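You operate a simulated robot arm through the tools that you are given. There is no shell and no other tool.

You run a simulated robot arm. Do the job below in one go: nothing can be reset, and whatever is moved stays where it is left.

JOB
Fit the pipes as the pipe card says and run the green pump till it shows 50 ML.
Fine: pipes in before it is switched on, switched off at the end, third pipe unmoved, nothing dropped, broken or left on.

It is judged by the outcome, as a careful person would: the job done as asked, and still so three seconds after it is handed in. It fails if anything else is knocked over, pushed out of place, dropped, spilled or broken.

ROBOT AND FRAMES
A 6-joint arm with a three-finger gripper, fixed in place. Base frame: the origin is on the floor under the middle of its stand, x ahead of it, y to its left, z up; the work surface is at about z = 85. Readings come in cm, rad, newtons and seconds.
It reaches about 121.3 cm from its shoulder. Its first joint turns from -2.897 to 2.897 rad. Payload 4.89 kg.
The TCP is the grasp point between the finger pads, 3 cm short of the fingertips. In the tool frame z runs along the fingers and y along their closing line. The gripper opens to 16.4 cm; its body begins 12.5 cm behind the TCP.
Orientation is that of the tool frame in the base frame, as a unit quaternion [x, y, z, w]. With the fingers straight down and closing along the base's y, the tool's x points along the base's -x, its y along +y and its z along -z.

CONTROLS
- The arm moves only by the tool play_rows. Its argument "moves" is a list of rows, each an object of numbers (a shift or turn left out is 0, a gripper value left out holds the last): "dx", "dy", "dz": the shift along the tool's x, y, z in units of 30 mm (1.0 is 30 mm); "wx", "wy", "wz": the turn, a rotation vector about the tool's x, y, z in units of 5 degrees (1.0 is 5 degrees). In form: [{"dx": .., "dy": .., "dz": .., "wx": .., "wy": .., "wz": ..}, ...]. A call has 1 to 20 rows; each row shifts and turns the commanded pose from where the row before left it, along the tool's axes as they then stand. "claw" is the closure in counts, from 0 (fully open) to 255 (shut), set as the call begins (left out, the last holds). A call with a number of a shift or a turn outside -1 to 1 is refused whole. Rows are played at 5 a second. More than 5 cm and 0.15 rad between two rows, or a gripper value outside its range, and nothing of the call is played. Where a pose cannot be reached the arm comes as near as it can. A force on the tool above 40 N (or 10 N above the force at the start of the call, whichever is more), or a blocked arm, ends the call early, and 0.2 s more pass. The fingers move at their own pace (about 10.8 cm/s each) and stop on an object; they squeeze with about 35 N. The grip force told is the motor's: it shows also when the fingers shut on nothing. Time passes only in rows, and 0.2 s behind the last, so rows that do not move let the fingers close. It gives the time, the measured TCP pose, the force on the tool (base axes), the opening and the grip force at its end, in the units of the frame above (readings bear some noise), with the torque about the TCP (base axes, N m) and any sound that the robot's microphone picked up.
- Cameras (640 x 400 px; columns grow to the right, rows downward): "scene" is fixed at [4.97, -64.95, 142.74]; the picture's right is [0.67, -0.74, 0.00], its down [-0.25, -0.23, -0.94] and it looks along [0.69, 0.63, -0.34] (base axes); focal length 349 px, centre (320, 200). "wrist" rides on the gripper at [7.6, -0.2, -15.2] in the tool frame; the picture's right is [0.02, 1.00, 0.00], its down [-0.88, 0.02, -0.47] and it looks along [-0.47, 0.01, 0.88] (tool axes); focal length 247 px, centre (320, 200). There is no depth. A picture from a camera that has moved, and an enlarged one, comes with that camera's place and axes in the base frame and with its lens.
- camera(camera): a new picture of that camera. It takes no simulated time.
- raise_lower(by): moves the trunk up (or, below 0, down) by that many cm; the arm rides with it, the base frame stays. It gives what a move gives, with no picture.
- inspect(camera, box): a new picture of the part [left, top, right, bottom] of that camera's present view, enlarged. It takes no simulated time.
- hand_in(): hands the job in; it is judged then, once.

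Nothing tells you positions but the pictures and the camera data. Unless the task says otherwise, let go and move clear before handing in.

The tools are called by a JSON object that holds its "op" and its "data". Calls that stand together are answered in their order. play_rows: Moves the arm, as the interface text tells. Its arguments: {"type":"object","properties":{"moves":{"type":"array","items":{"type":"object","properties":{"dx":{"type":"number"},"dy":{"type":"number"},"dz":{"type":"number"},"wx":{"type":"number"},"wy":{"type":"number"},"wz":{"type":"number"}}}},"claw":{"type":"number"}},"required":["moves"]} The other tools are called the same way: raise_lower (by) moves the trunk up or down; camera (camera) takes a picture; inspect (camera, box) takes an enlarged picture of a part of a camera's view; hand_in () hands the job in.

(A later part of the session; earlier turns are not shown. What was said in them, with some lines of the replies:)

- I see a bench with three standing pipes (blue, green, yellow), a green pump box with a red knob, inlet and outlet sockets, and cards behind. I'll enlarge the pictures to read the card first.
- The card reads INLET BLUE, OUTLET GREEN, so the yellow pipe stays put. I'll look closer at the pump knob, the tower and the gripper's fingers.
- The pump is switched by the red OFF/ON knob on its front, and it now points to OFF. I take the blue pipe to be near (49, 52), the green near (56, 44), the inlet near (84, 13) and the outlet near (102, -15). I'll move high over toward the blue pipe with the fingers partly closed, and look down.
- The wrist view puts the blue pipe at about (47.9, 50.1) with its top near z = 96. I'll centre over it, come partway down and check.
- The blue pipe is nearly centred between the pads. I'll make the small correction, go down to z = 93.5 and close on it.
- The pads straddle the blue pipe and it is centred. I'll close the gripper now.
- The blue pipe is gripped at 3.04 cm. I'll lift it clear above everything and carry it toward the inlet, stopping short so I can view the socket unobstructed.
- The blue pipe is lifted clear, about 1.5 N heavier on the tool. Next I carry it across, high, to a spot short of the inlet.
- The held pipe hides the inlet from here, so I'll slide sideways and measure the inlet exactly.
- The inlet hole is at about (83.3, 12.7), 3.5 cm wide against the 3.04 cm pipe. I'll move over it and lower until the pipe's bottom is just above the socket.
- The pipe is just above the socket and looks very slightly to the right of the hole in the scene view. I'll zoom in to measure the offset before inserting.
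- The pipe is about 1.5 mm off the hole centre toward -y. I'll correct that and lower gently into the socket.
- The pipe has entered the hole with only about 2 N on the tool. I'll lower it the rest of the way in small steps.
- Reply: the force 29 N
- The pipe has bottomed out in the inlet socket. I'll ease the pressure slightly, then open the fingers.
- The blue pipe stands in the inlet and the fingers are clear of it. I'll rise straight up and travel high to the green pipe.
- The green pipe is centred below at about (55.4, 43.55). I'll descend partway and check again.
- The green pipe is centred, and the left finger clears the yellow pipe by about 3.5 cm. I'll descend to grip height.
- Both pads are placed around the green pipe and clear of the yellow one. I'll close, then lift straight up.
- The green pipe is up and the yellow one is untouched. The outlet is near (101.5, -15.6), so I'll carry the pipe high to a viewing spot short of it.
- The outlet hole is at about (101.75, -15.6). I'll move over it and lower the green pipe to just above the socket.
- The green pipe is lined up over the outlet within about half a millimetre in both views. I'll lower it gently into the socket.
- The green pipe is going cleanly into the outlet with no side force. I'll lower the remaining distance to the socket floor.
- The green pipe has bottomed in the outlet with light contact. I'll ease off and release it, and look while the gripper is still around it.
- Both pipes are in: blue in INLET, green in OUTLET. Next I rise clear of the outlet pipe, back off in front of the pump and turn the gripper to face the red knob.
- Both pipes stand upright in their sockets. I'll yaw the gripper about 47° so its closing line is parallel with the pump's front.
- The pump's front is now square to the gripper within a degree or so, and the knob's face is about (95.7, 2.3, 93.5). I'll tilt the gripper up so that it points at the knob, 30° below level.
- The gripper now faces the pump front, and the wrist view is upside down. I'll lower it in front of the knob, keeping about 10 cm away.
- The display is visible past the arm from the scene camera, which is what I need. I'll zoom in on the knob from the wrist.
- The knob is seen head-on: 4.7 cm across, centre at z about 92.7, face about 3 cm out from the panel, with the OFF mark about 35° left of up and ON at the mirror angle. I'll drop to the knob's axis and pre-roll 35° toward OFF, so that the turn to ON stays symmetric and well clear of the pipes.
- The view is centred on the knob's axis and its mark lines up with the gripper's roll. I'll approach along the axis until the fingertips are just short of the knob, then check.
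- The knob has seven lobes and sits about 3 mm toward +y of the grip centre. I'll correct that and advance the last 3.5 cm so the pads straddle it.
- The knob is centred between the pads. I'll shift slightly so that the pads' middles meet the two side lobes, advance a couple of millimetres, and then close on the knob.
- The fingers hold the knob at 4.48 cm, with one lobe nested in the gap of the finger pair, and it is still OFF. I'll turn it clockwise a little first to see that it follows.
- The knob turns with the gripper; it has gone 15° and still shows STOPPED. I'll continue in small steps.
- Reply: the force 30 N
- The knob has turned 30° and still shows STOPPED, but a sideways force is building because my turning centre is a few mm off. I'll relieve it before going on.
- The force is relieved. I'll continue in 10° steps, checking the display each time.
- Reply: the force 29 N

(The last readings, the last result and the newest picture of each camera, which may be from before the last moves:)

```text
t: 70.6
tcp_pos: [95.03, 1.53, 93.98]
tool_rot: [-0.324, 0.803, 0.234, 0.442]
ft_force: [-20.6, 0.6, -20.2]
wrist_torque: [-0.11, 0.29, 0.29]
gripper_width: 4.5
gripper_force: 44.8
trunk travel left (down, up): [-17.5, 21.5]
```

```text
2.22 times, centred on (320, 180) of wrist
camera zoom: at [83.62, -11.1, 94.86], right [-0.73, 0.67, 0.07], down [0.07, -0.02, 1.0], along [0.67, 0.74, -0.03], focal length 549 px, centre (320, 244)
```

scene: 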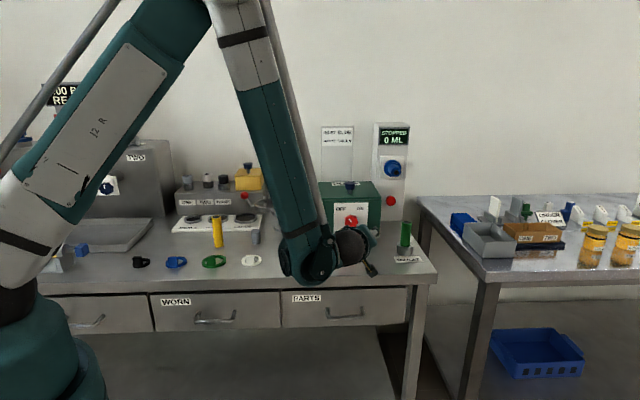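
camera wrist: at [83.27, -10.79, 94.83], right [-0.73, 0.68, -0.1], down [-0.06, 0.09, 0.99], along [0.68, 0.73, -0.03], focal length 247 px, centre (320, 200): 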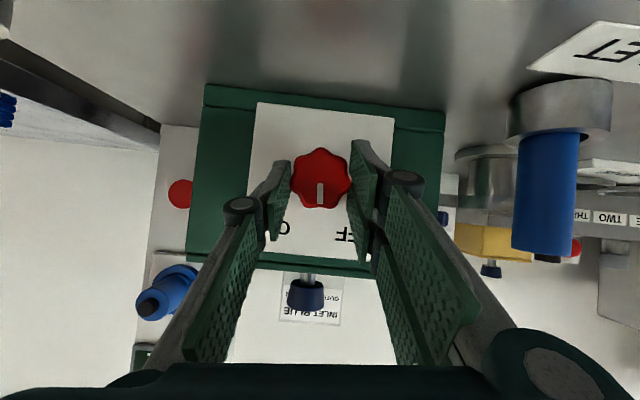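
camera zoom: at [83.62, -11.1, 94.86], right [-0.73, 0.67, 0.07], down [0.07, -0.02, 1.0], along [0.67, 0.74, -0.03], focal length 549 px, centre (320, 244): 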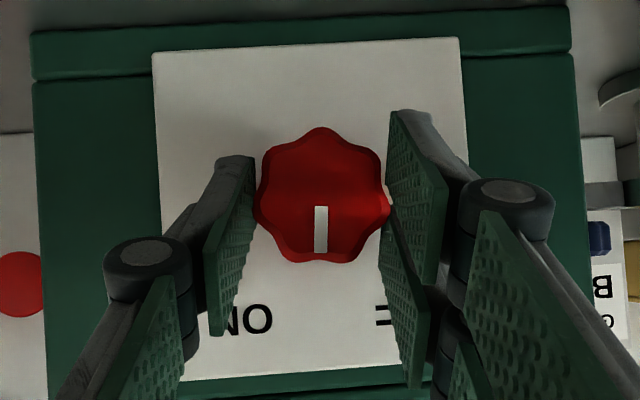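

{"op": "play_rows", "data": {"moves": [{"dx": 0.043, "dy": 0.04, "dz": 0.025}, {}]}}

{"op": "play_rows", "data": {"moves": [{"dy": -0.03, "wx": -0.5, "wz": 0.866}]}}

{"op": "inspect", "data": {"camera": "scene", "box": [365, 115, 425, 160]}}

```text
t: 71.2
tcp_pos: [95.12, 1.5, 93.87]
tool_rot: [-0.323, 0.803, 0.233, 0.443]
ft_force: [-14.3, 0.6, -8.4]
wrist_torque: [-0.44, 0.59, 0.21]
gripper_width: 4.53
gripper_force: 44.5
trunk travel left (down, up): [-17.5, 21.5]
```

```text
t: 71.6
tcp_pos: [95.18, 1.41, 93.94]
tool_rot: [-0.302, 0.809, 0.268, 0.428]
ft_force: [-10.3, -0.7, -3.9]
wrist_torque: [0.19, -0.05, 0.23]
gripper_width: 4.53
gripper_force: 44.9
trunk travel left (down, up): [-17.5, 21.5]
```

```text
8.89 times, centred on (395, 138) of scene
camera zoom: at [4.97, -64.95, 142.74], right [0.67, -0.74, 0.0], down [-0.25, -0.23, -0.94], along [0.69, 0.63, -0.34], focal length 3102 px, centre (-347, 756)
```

zoom: 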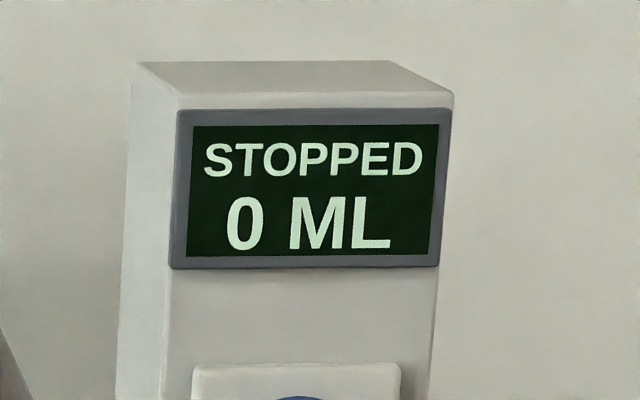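

{"op": "play_rows", "data": {"moves": [{"dy": -0.03, "wx": -0.5, "wz": 0.866}]}}

{"op": "inspect", "data": {"camera": "scene", "box": [320, 100, 440, 200]}}

{"op": "inspect", "data": {"camera": "wrist", "box": [200, 90, 440, 270]}}

```text
t: 72.0
tcp_pos: [95.22, 1.38, 93.82]
tool_rot: [-0.28, 0.814, 0.301, 0.41]
ft_force: [1.6, 2.5, 0.4]
wrist_torque: [0.65, -0.69, -0.15]
gripper_width: 4.5
gripper_force: 46.0
trunk travel left (down, up): [-17.5, 21.5]
```

```text
4.00 times, centred on (380, 150) of scene
camera zoom: at [4.97, -64.95, 142.74], right [0.67, -0.74, 0.0], down [-0.25, -0.23, -0.94], along [0.69, 0.63, -0.34], focal length 1396 px, centre (80, 400)
```

zoom: 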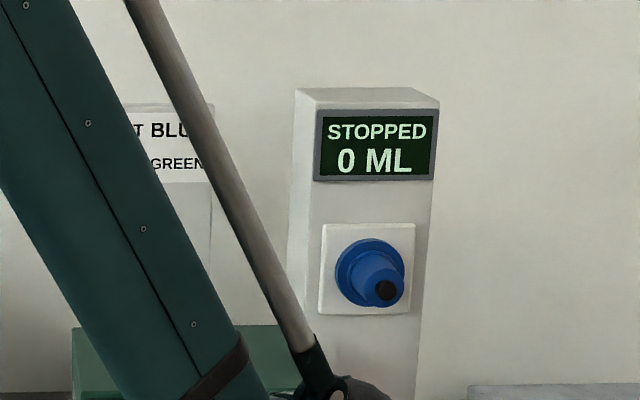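

```text
2.22 times, centred on (320, 180) of wrist
camera zoom: at [83.85, -11.32, 94.73], right [-0.71, 0.66, 0.24], down [0.2, -0.14, 0.97], along [0.67, 0.74, -0.03], focal length 549 px, centre (320, 244)
```

zoom: 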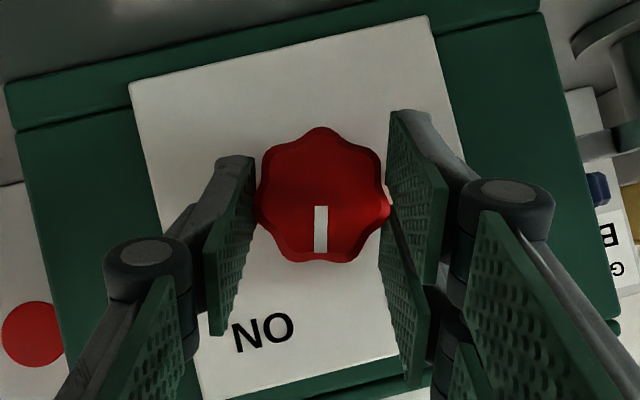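

It has turned 50°, the mark is heading for ON and it still shows STOPPED. I'll continue one 5° step at a time.

{"op": "play_rows", "data": {"moves": [{"dy": -0.03, "wx": -0.5, "wz": 0.866}]}}

{"op": "inspect", "data": {"camera": "scene", "box": [320, 100, 440, 200]}}

```text
t: 72.4
tcp_pos: [95.37, 1.38, 93.75]
tool_rot: [-0.258, 0.818, 0.333, 0.392]
ft_force: [5.2, -1.1, 1.0]
wrist_torque: [0.14, -0.24, -0.24]
gripper_width: 4.51
gripper_force: 45.1
trunk travel left (down, up): [-17.5, 21.5]
```

```text
4.00 times, centred on (380, 150) of scene
camera zoom: at [4.97, -64.95, 142.74], right [0.67, -0.74, 0.0], down [-0.25, -0.23, -0.94], along [0.69, 0.63, -0.34], focal length 1396 px, centre (80, 400)
```

zoom: 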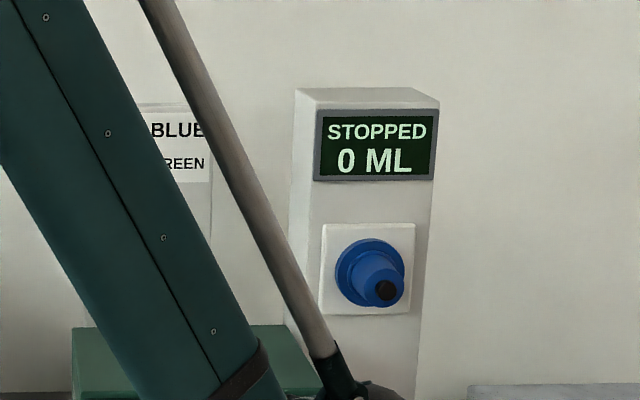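

{"op": "play_rows", "data": {"moves": [{"dy": -0.03, "wx": -0.5, "wz": 0.866}]}}

{"op": "inspect", "data": {"camera": "scene", "box": [320, 100, 440, 200]}}

```text
t: 72.8
tcp_pos: [95.45, 1.24, 93.8]
tool_rot: [-0.235, 0.819, 0.366, 0.373]
ft_force: [0.3, -8.6, -3.2]
wrist_torque: [0.35, -0.4, -0.45]
gripper_width: 4.53
gripper_force: 45.3
trunk travel left (down, up): [-17.5, 21.5]
```

```text
4.00 times, centred on (380, 150) of scene
camera zoom: at [4.97, -64.95, 142.74], right [0.67, -0.74, 0.0], down [-0.25, -0.23, -0.94], along [0.69, 0.63, -0.34], focal length 1396 px, centre (80, 400)
```

zoom: 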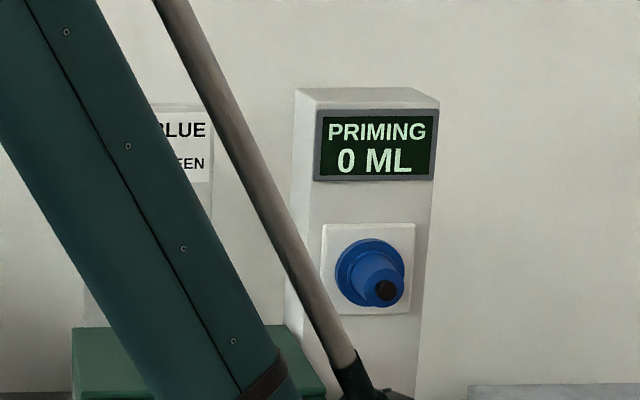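

The display now reads PRIMING 0 ML, so the pump is on. I'll hold still with my grip on the knob and watch the display in short intervals.

{"op": "play_rows", "data": {"moves": [{}, {}]}}

{"op": "inspect", "data": {"camera": "scene", "box": [365, 115, 425, 160]}}

```text
t: 73.4
tcp_pos: [95.35, 1.17, 93.79]
tool_rot: [-0.235, 0.819, 0.365, 0.374]
ft_force: [0.8, -11.5, -4.2]
wrist_torque: [-0.38, 0.21, -0.32]
gripper_width: 4.51
gripper_force: 44.5
trunk travel left (down, up): [-17.5, 21.5]
```

```text
8.89 times, centred on (395, 138) of scene
camera zoom: at [4.97, -64.95, 142.74], right [0.67, -0.74, 0.0], down [-0.25, -0.23, -0.94], along [0.69, 0.63, -0.34], focal length 3102 px, centre (-347, 756)
```

zoom: 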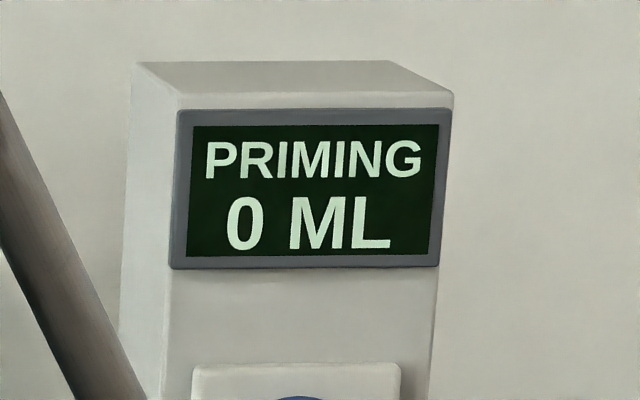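

Still priming at 0 ML. I'll keep holding and watching.

{"op": "play_rows", "data": {"moves": [{}, {}]}}

{"op": "inspect", "data": {"camera": "scene", "box": [365, 115, 425, 160]}}

```text
t: 74.0
tcp_pos: [95.39, 1.22, 93.69]
tool_rot: [-0.236, 0.819, 0.366, 0.373]
ft_force: [0.8, -15.4, -4.8]
wrist_torque: [-0.32, 0.12, -0.38]
gripper_width: 4.53
gripper_force: 44.9
trunk travel left (down, up): [-17.5, 21.5]
```

```text
8.89 times, centred on (395, 138) of scene
camera zoom: at [4.97, -64.95, 142.74], right [0.67, -0.74, 0.0], down [-0.25, -0.23, -0.94], along [0.69, 0.63, -0.34], focal length 3102 px, centre (-347, 756)
```

zoom: 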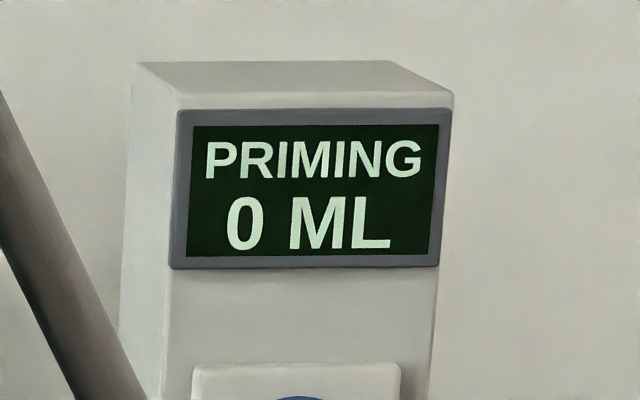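

{"op": "play_rows", "data": {"moves": [{}, {}, {}]}}

{"op": "inspect", "data": {"camera": "scene", "box": [365, 115, 425, 160]}}

```text
t: 74.8
tcp_pos: [95.42, 1.15, 93.85]
tool_rot: [-0.235, 0.819, 0.365, 0.374]
ft_force: [1.1, -17.3, -4.9]
wrist_torque: [-0.42, 0.15, -0.33]
gripper_width: 4.53
gripper_force: 44.7
trunk travel left (down, up): [-17.5, 21.5]
```

```text
8.89 times, centred on (395, 138) of scene
camera zoom: at [4.97, -64.95, 142.74], right [0.67, -0.74, 0.0], down [-0.25, -0.23, -0.94], along [0.69, 0.63, -0.34], focal length 3102 px, centre (-347, 756)
```

zoom: 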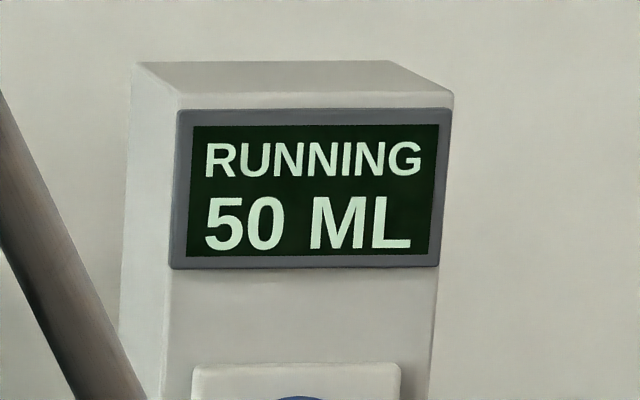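

The display reads RUNNING 50 ML, so I'm switching it off now by turning the knob back toward OFF.

{"op": "play_rows", "data": {"moves": [{"dy": 0.035, "wx": 0.577, "wz": -1.0}, {"dy": 0.035, "wx": 0.577, "wz": -1.0}, {"dy": 0.035, "wx": 0.577, "wz": -1.0}, {"dy": 0.035, "wx": 0.577, "wz": -1.0}]}}

{"op": "inspect", "data": {"camera": "scene", "box": [365, 115, 425, 160]}}

{"op": "inspect", "data": {"camera": "wrist", "box": [200, 90, 440, 270]}}

```text
t: 75.8
tcp_pos: [95.07, 1.61, 93.9]
tool_rot: [-0.337, 0.797, 0.212, 0.454]
ft_force: [3.8, -8.0, 5.1]
wrist_torque: [-0.03, -0.11, -0.55]
gripper_width: 4.53
gripper_force: 45.5
trunk travel left (down, up): [-17.5, 21.5]
```

```text
8.89 times, centred on (395, 138) of scene
camera zoom: at [4.97, -64.95, 142.74], right [0.67, -0.74, 0.0], down [-0.25, -0.23, -0.94], along [0.69, 0.63, -0.34], focal length 3102 px, centre (-347, 756)
```

zoom: 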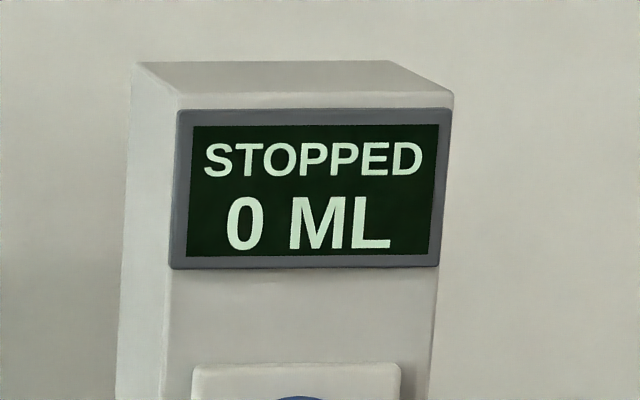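

```text
2.22 times, centred on (320, 180) of wrist
camera zoom: at [83.51, -11.0, 94.82], right [-0.74, 0.68, 0.01], down [0.03, 0.01, 1.0], along [0.68, 0.74, -0.03], focal length 549 px, centre (320, 244)
```

zoom: 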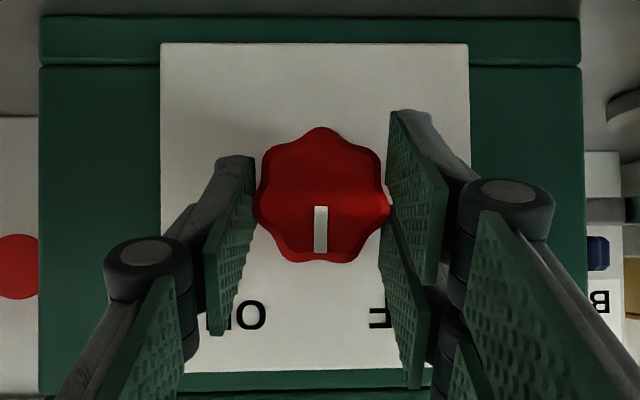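

The display showed RUNNING 50 ML, and on switching off the meter went back to STOPPED 0 ML. I'll turn the knob the rest of the way to its original OFF mark.

{"op": "play_rows", "data": {"moves": [{"dy": 0.032, "wx": 0.5, "wz": -0.866}, {"dy": 0.032, "wx": 0.5, "wz": -0.866}, {"dy": 0.032, "wx": 0.5, "wz": -0.866}, {"dy": 0.032, "wx": 0.5, "wz": -0.866}]}}

{"op": "inspect", "data": {"camera": "wrist", "box": [200, 90, 440, 270]}}

{"op": "camera", "data": {"camera": "scene"}}

```text
t: 76.8
tcp_pos: [94.68, 1.73, 93.88]
tool_rot: [-0.412, 0.754, 0.07, 0.507]
ft_force: [-7.7, -3.8, -5.8]
wrist_torque: [-0.49, 0.53, -0.33]
gripper_width: 4.54
gripper_force: 45.2
trunk travel left (down, up): [-17.5, 21.5]
```

```text
2.22 times, centred on (320, 180) of wrist
camera zoom: at [82.95, -10.47, 94.81], right [-0.7, 0.64, -0.33], down [-0.22, 0.25, 0.94], along [0.68, 0.73, -0.03], focal length 549 px, centre (320, 244)
```

zoom: 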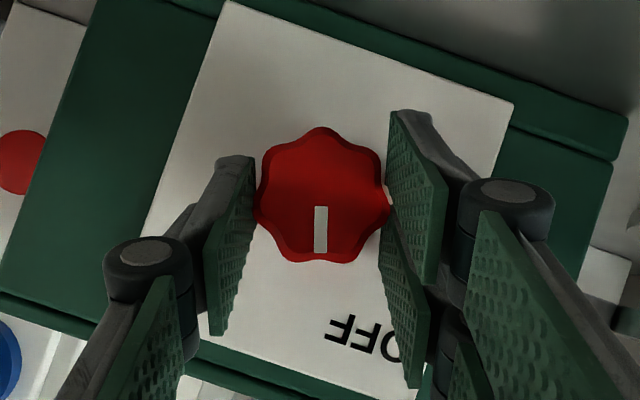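

```text
taken
```

scene: 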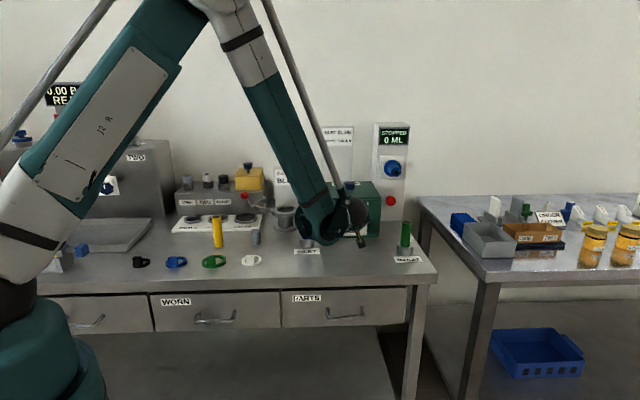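

{"op": "play_rows", "data": {"moves": [{"dy": 0.032, "wx": 0.5, "wz": -0.866}, {"dy": 0.032, "wx": 0.5, "wz": -0.866}, {"dy": 0.032, "wx": 0.5, "wz": -0.866}, {"dy": 0.01, "wx": 0.18, "wz": -0.312}, {}]}}

{"op": "inspect", "data": {"camera": "wrist", "box": [200, 90, 440, 270]}}

{"op": "inspect", "data": {"camera": "scene", "box": [290, 110, 430, 270]}}

```text
t: 78.0
tcp_pos: [94.47, 2.03, 93.72]
tool_rot: [-0.466, 0.699, -0.049, 0.541]
ft_force: [-16.5, 0.3, -9.2]
wrist_torque: [0.03, 0.23, 0.19]
gripper_width: 4.49
gripper_force: 45.3
trunk travel left (down, up): [-17.5, 21.5]
```

```text
2.22 times, centred on (320, 180) of wrist
camera zoom: at [82.52, -10.05, 94.57], right [-0.6, 0.55, -0.59], down [-0.41, 0.42, 0.81], along [0.69, 0.72, -0.03], focal length 549 px, centre (320, 244)
```

zoom: 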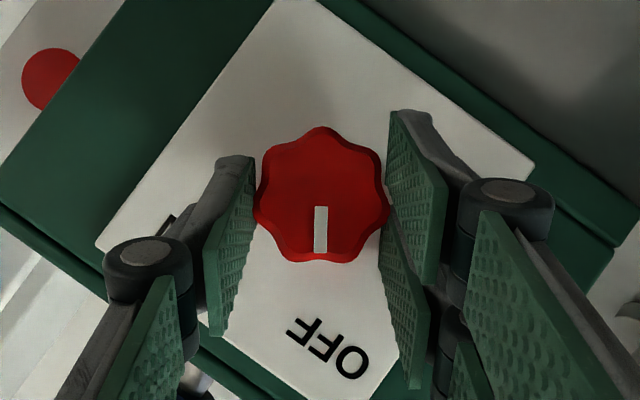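

```text
2.50 times, centred on (360, 190) of scene
camera zoom: at [4.97, -64.95, 142.74], right [0.67, -0.74, 0.0], down [-0.25, -0.23, -0.94], along [0.69, 0.63, -0.34], focal length 872 px, centre (220, 225)
```

zoom: 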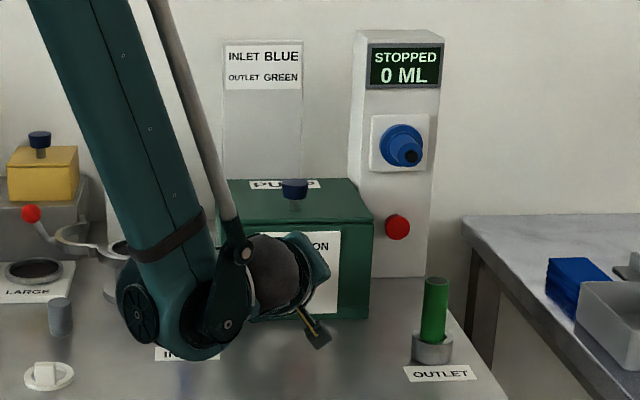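

The knob is back at its original OFF angle, and the display reads STOPPED. I'll open the fingers and back straight off along the knob's axis.

{"op": "play_rows", "data": {"moves": [{}, {}, {}], "claw": 120}}

{"op": "inspect", "data": {"camera": "wrist", "box": [200, 90, 440, 270]}}

{"op": "play_rows", "data": {"moves": [{"dx": 0.2, "dz": -0.346}, {"dx": 0.4167, "dz": -0.7217}, {"dx": 0.4167, "dz": -0.7217}, {"dx": 0.4167, "dz": -0.7217}, {"dx": 0.4167, "dz": -0.7217}, {"dx": 0.4167, "dz": -0.7217}, {}]}}

{"op": "camera", "data": {"camera": "wrist"}}

{"op": "camera", "data": {"camera": "scene"}}

```text
t: 78.8
tcp_pos: [94.54, 2.04, 93.74]
tool_rot: [-0.466, 0.699, -0.05, 0.541]
ft_force: [-0.3, -0.7, -0.5]
wrist_torque: [0.0, -0.01, -0.02]
gripper_width: 8.67
gripper_force: 0.1
trunk travel left (down, up): [-17.5, 21.5]
```

```text
2.22 times, centred on (320, 180) of wrist
camera zoom: at [82.57, -10.09, 94.57], right [-0.6, 0.55, -0.59], down [-0.41, 0.42, 0.81], along [0.69, 0.72, -0.03], focal length 549 px, centre (320, 244)
```

zoom: 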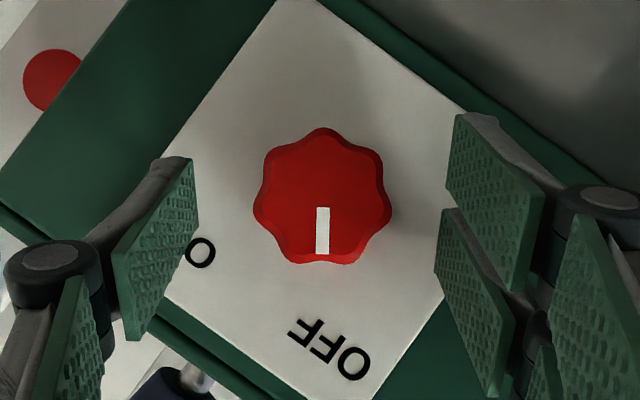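

```text
t: 80.4
tcp_pos: [84.98, -7.98, 93.71]
tool_rot: [-0.466, 0.698, -0.048, 0.541]
ft_force: [0.1, 0.5, 0.2]
wrist_torque: [-0.02, 0.04, 0.0]
gripper_width: 8.7
gripper_force: 0.0
trunk travel left (down, up): [-17.5, 21.5]
```

```text
taken
camera wrist: at [73.02, -20.08, 94.56], right [-0.6, 0.55, -0.59], down [-0.41, 0.42, 0.81], along [0.69, 0.72, -0.03], focal length 247 px, centre (320, 200)
```

wrist: 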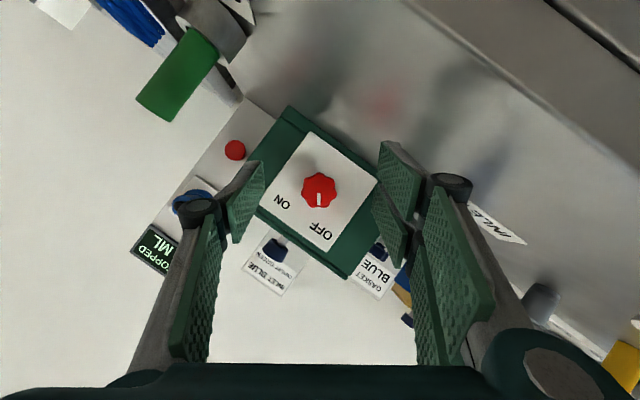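

```text
taken
```

scene: 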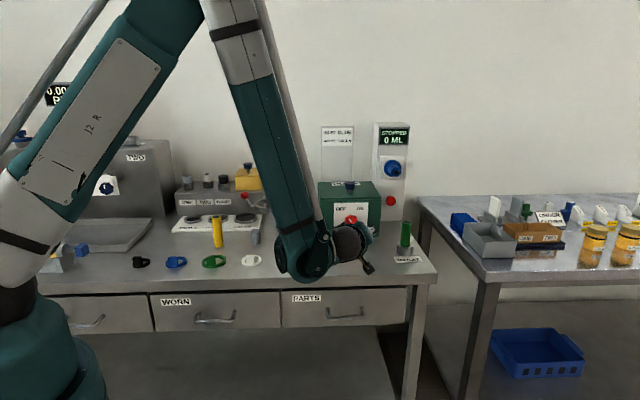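

The fingers are well clear of the knob. I'll raise the arm straight up so I can check everything before handing in.

{"op": "play_rows", "data": {"moves": [{"dx": -0.5, "dy": -0.4, "dz": -0.287}, {"dx": -0.709, "dy": -0.574, "dz": -0.41}, {"dx": -0.709, "dy": -0.574, "dz": -0.41}, {"dx": -0.709, "dy": -0.574, "dz": -0.41}, {"dx": -0.709, "dy": -0.574, "dz": -0.41}, {"dx": -0.709, "dy": -0.574, "dz": -0.41}, {"dx": -0.709, "dy": -0.574, "dz": -0.41}, {"dx": -0.709, "dy": -0.574, "dz": -0.41}, {"dx": -0.709, "dy": -0.574, "dz": -0.41}, {}]}}

{"op": "camera", "data": {"camera": "scene"}}

{"op": "inspect", "data": {"camera": "scene", "box": [280, 160, 440, 270]}}

{"op": "inspect", "data": {"camera": "scene", "box": [120, 190, 280, 280]}}

```text
t: 82.6
tcp_pos: [85.11, -7.9, 119.83]
tool_rot: [-0.465, 0.699, -0.049, 0.541]
ft_force: [-1.3, 0.4, 0.2]
wrist_torque: [-0.01, -0.02, -0.06]
gripper_width: 8.68
gripper_force: 0.1
trunk travel left (down, up): [-17.5, 21.5]
```

```text
taken
```

scene: 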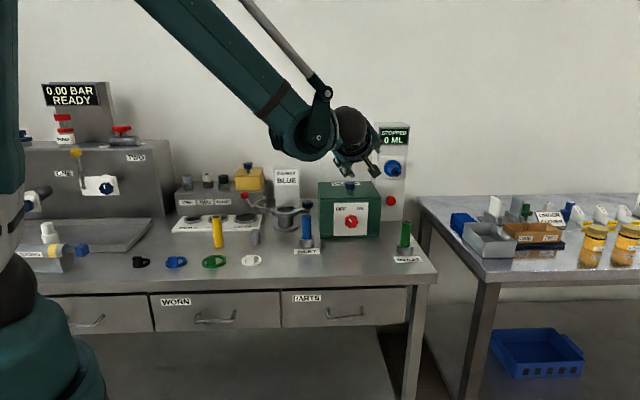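

```text
3.64 times, centred on (360, 215) of scene
camera zoom: at [4.97, -64.95, 142.74], right [0.67, -0.74, 0.0], down [-0.25, -0.23, -0.94], along [0.69, 0.63, -0.34], focal length 1269 px, centre (174, 146)
```

zoom: 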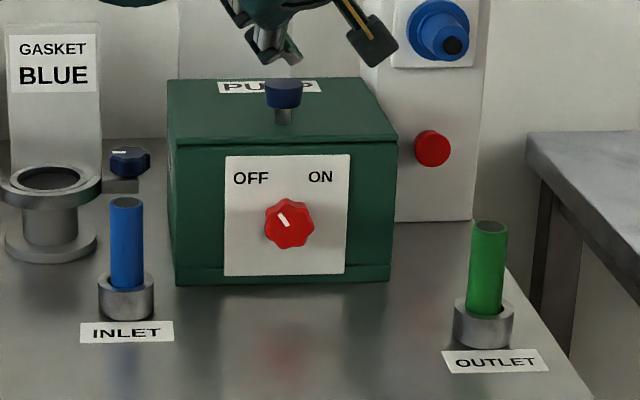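

```text
4.00 times, centred on (200, 235) of scene
camera zoom: at [4.97, -64.95, 142.74], right [0.67, -0.74, 0.0], down [-0.25, -0.23, -0.94], along [0.69, 0.63, -0.34], focal length 1396 px, centre (800, 60)
```

zoom: 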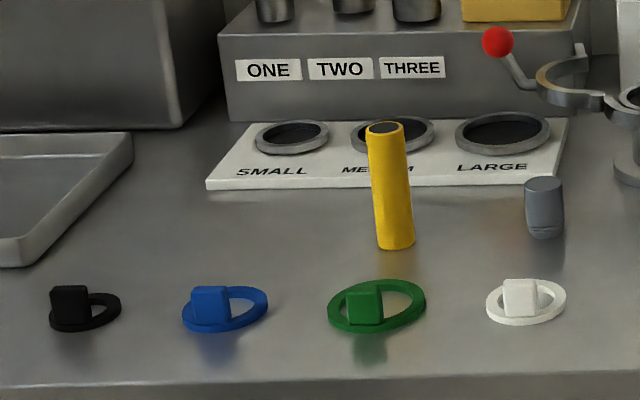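

Blue stands in the INLET and green in the OUTLET. The yellow pipe hasn't moved, the knob is at OFF, the display reads STOPPED and the arm is clear. The pump did show RUNNING 50 ML before I switched it off, so I'm handing in.

{"op": "hand_in", "data": {}}

```text
The job is handed in.
```

The pipes are fitted as the card says: blue in INLET, green in OUTLET. The pump ran until the display showed RUNNING 50 ML, and then I turned it off.

- **Pump:** both pipes were in before I switched it on. The knob is back at its original OFF mark.
- **Display:** it now reads STOPPED 0 ML. The meter went back to zero when the pump was switched off, so the 50 ML is no longer showing.
- **Amount:** the display went from PRIMING 0 ML to RUNNING 50 ML between two checks 0.8 s apart. I turned it off straight after seeing 50, so a small overrun past 50 is possible but I couldn't see one.
- **Everything else:** the yellow pipe is unmoved, and I saw nothing dropped or knocked over. The gripper is empty and clear of the bench items.
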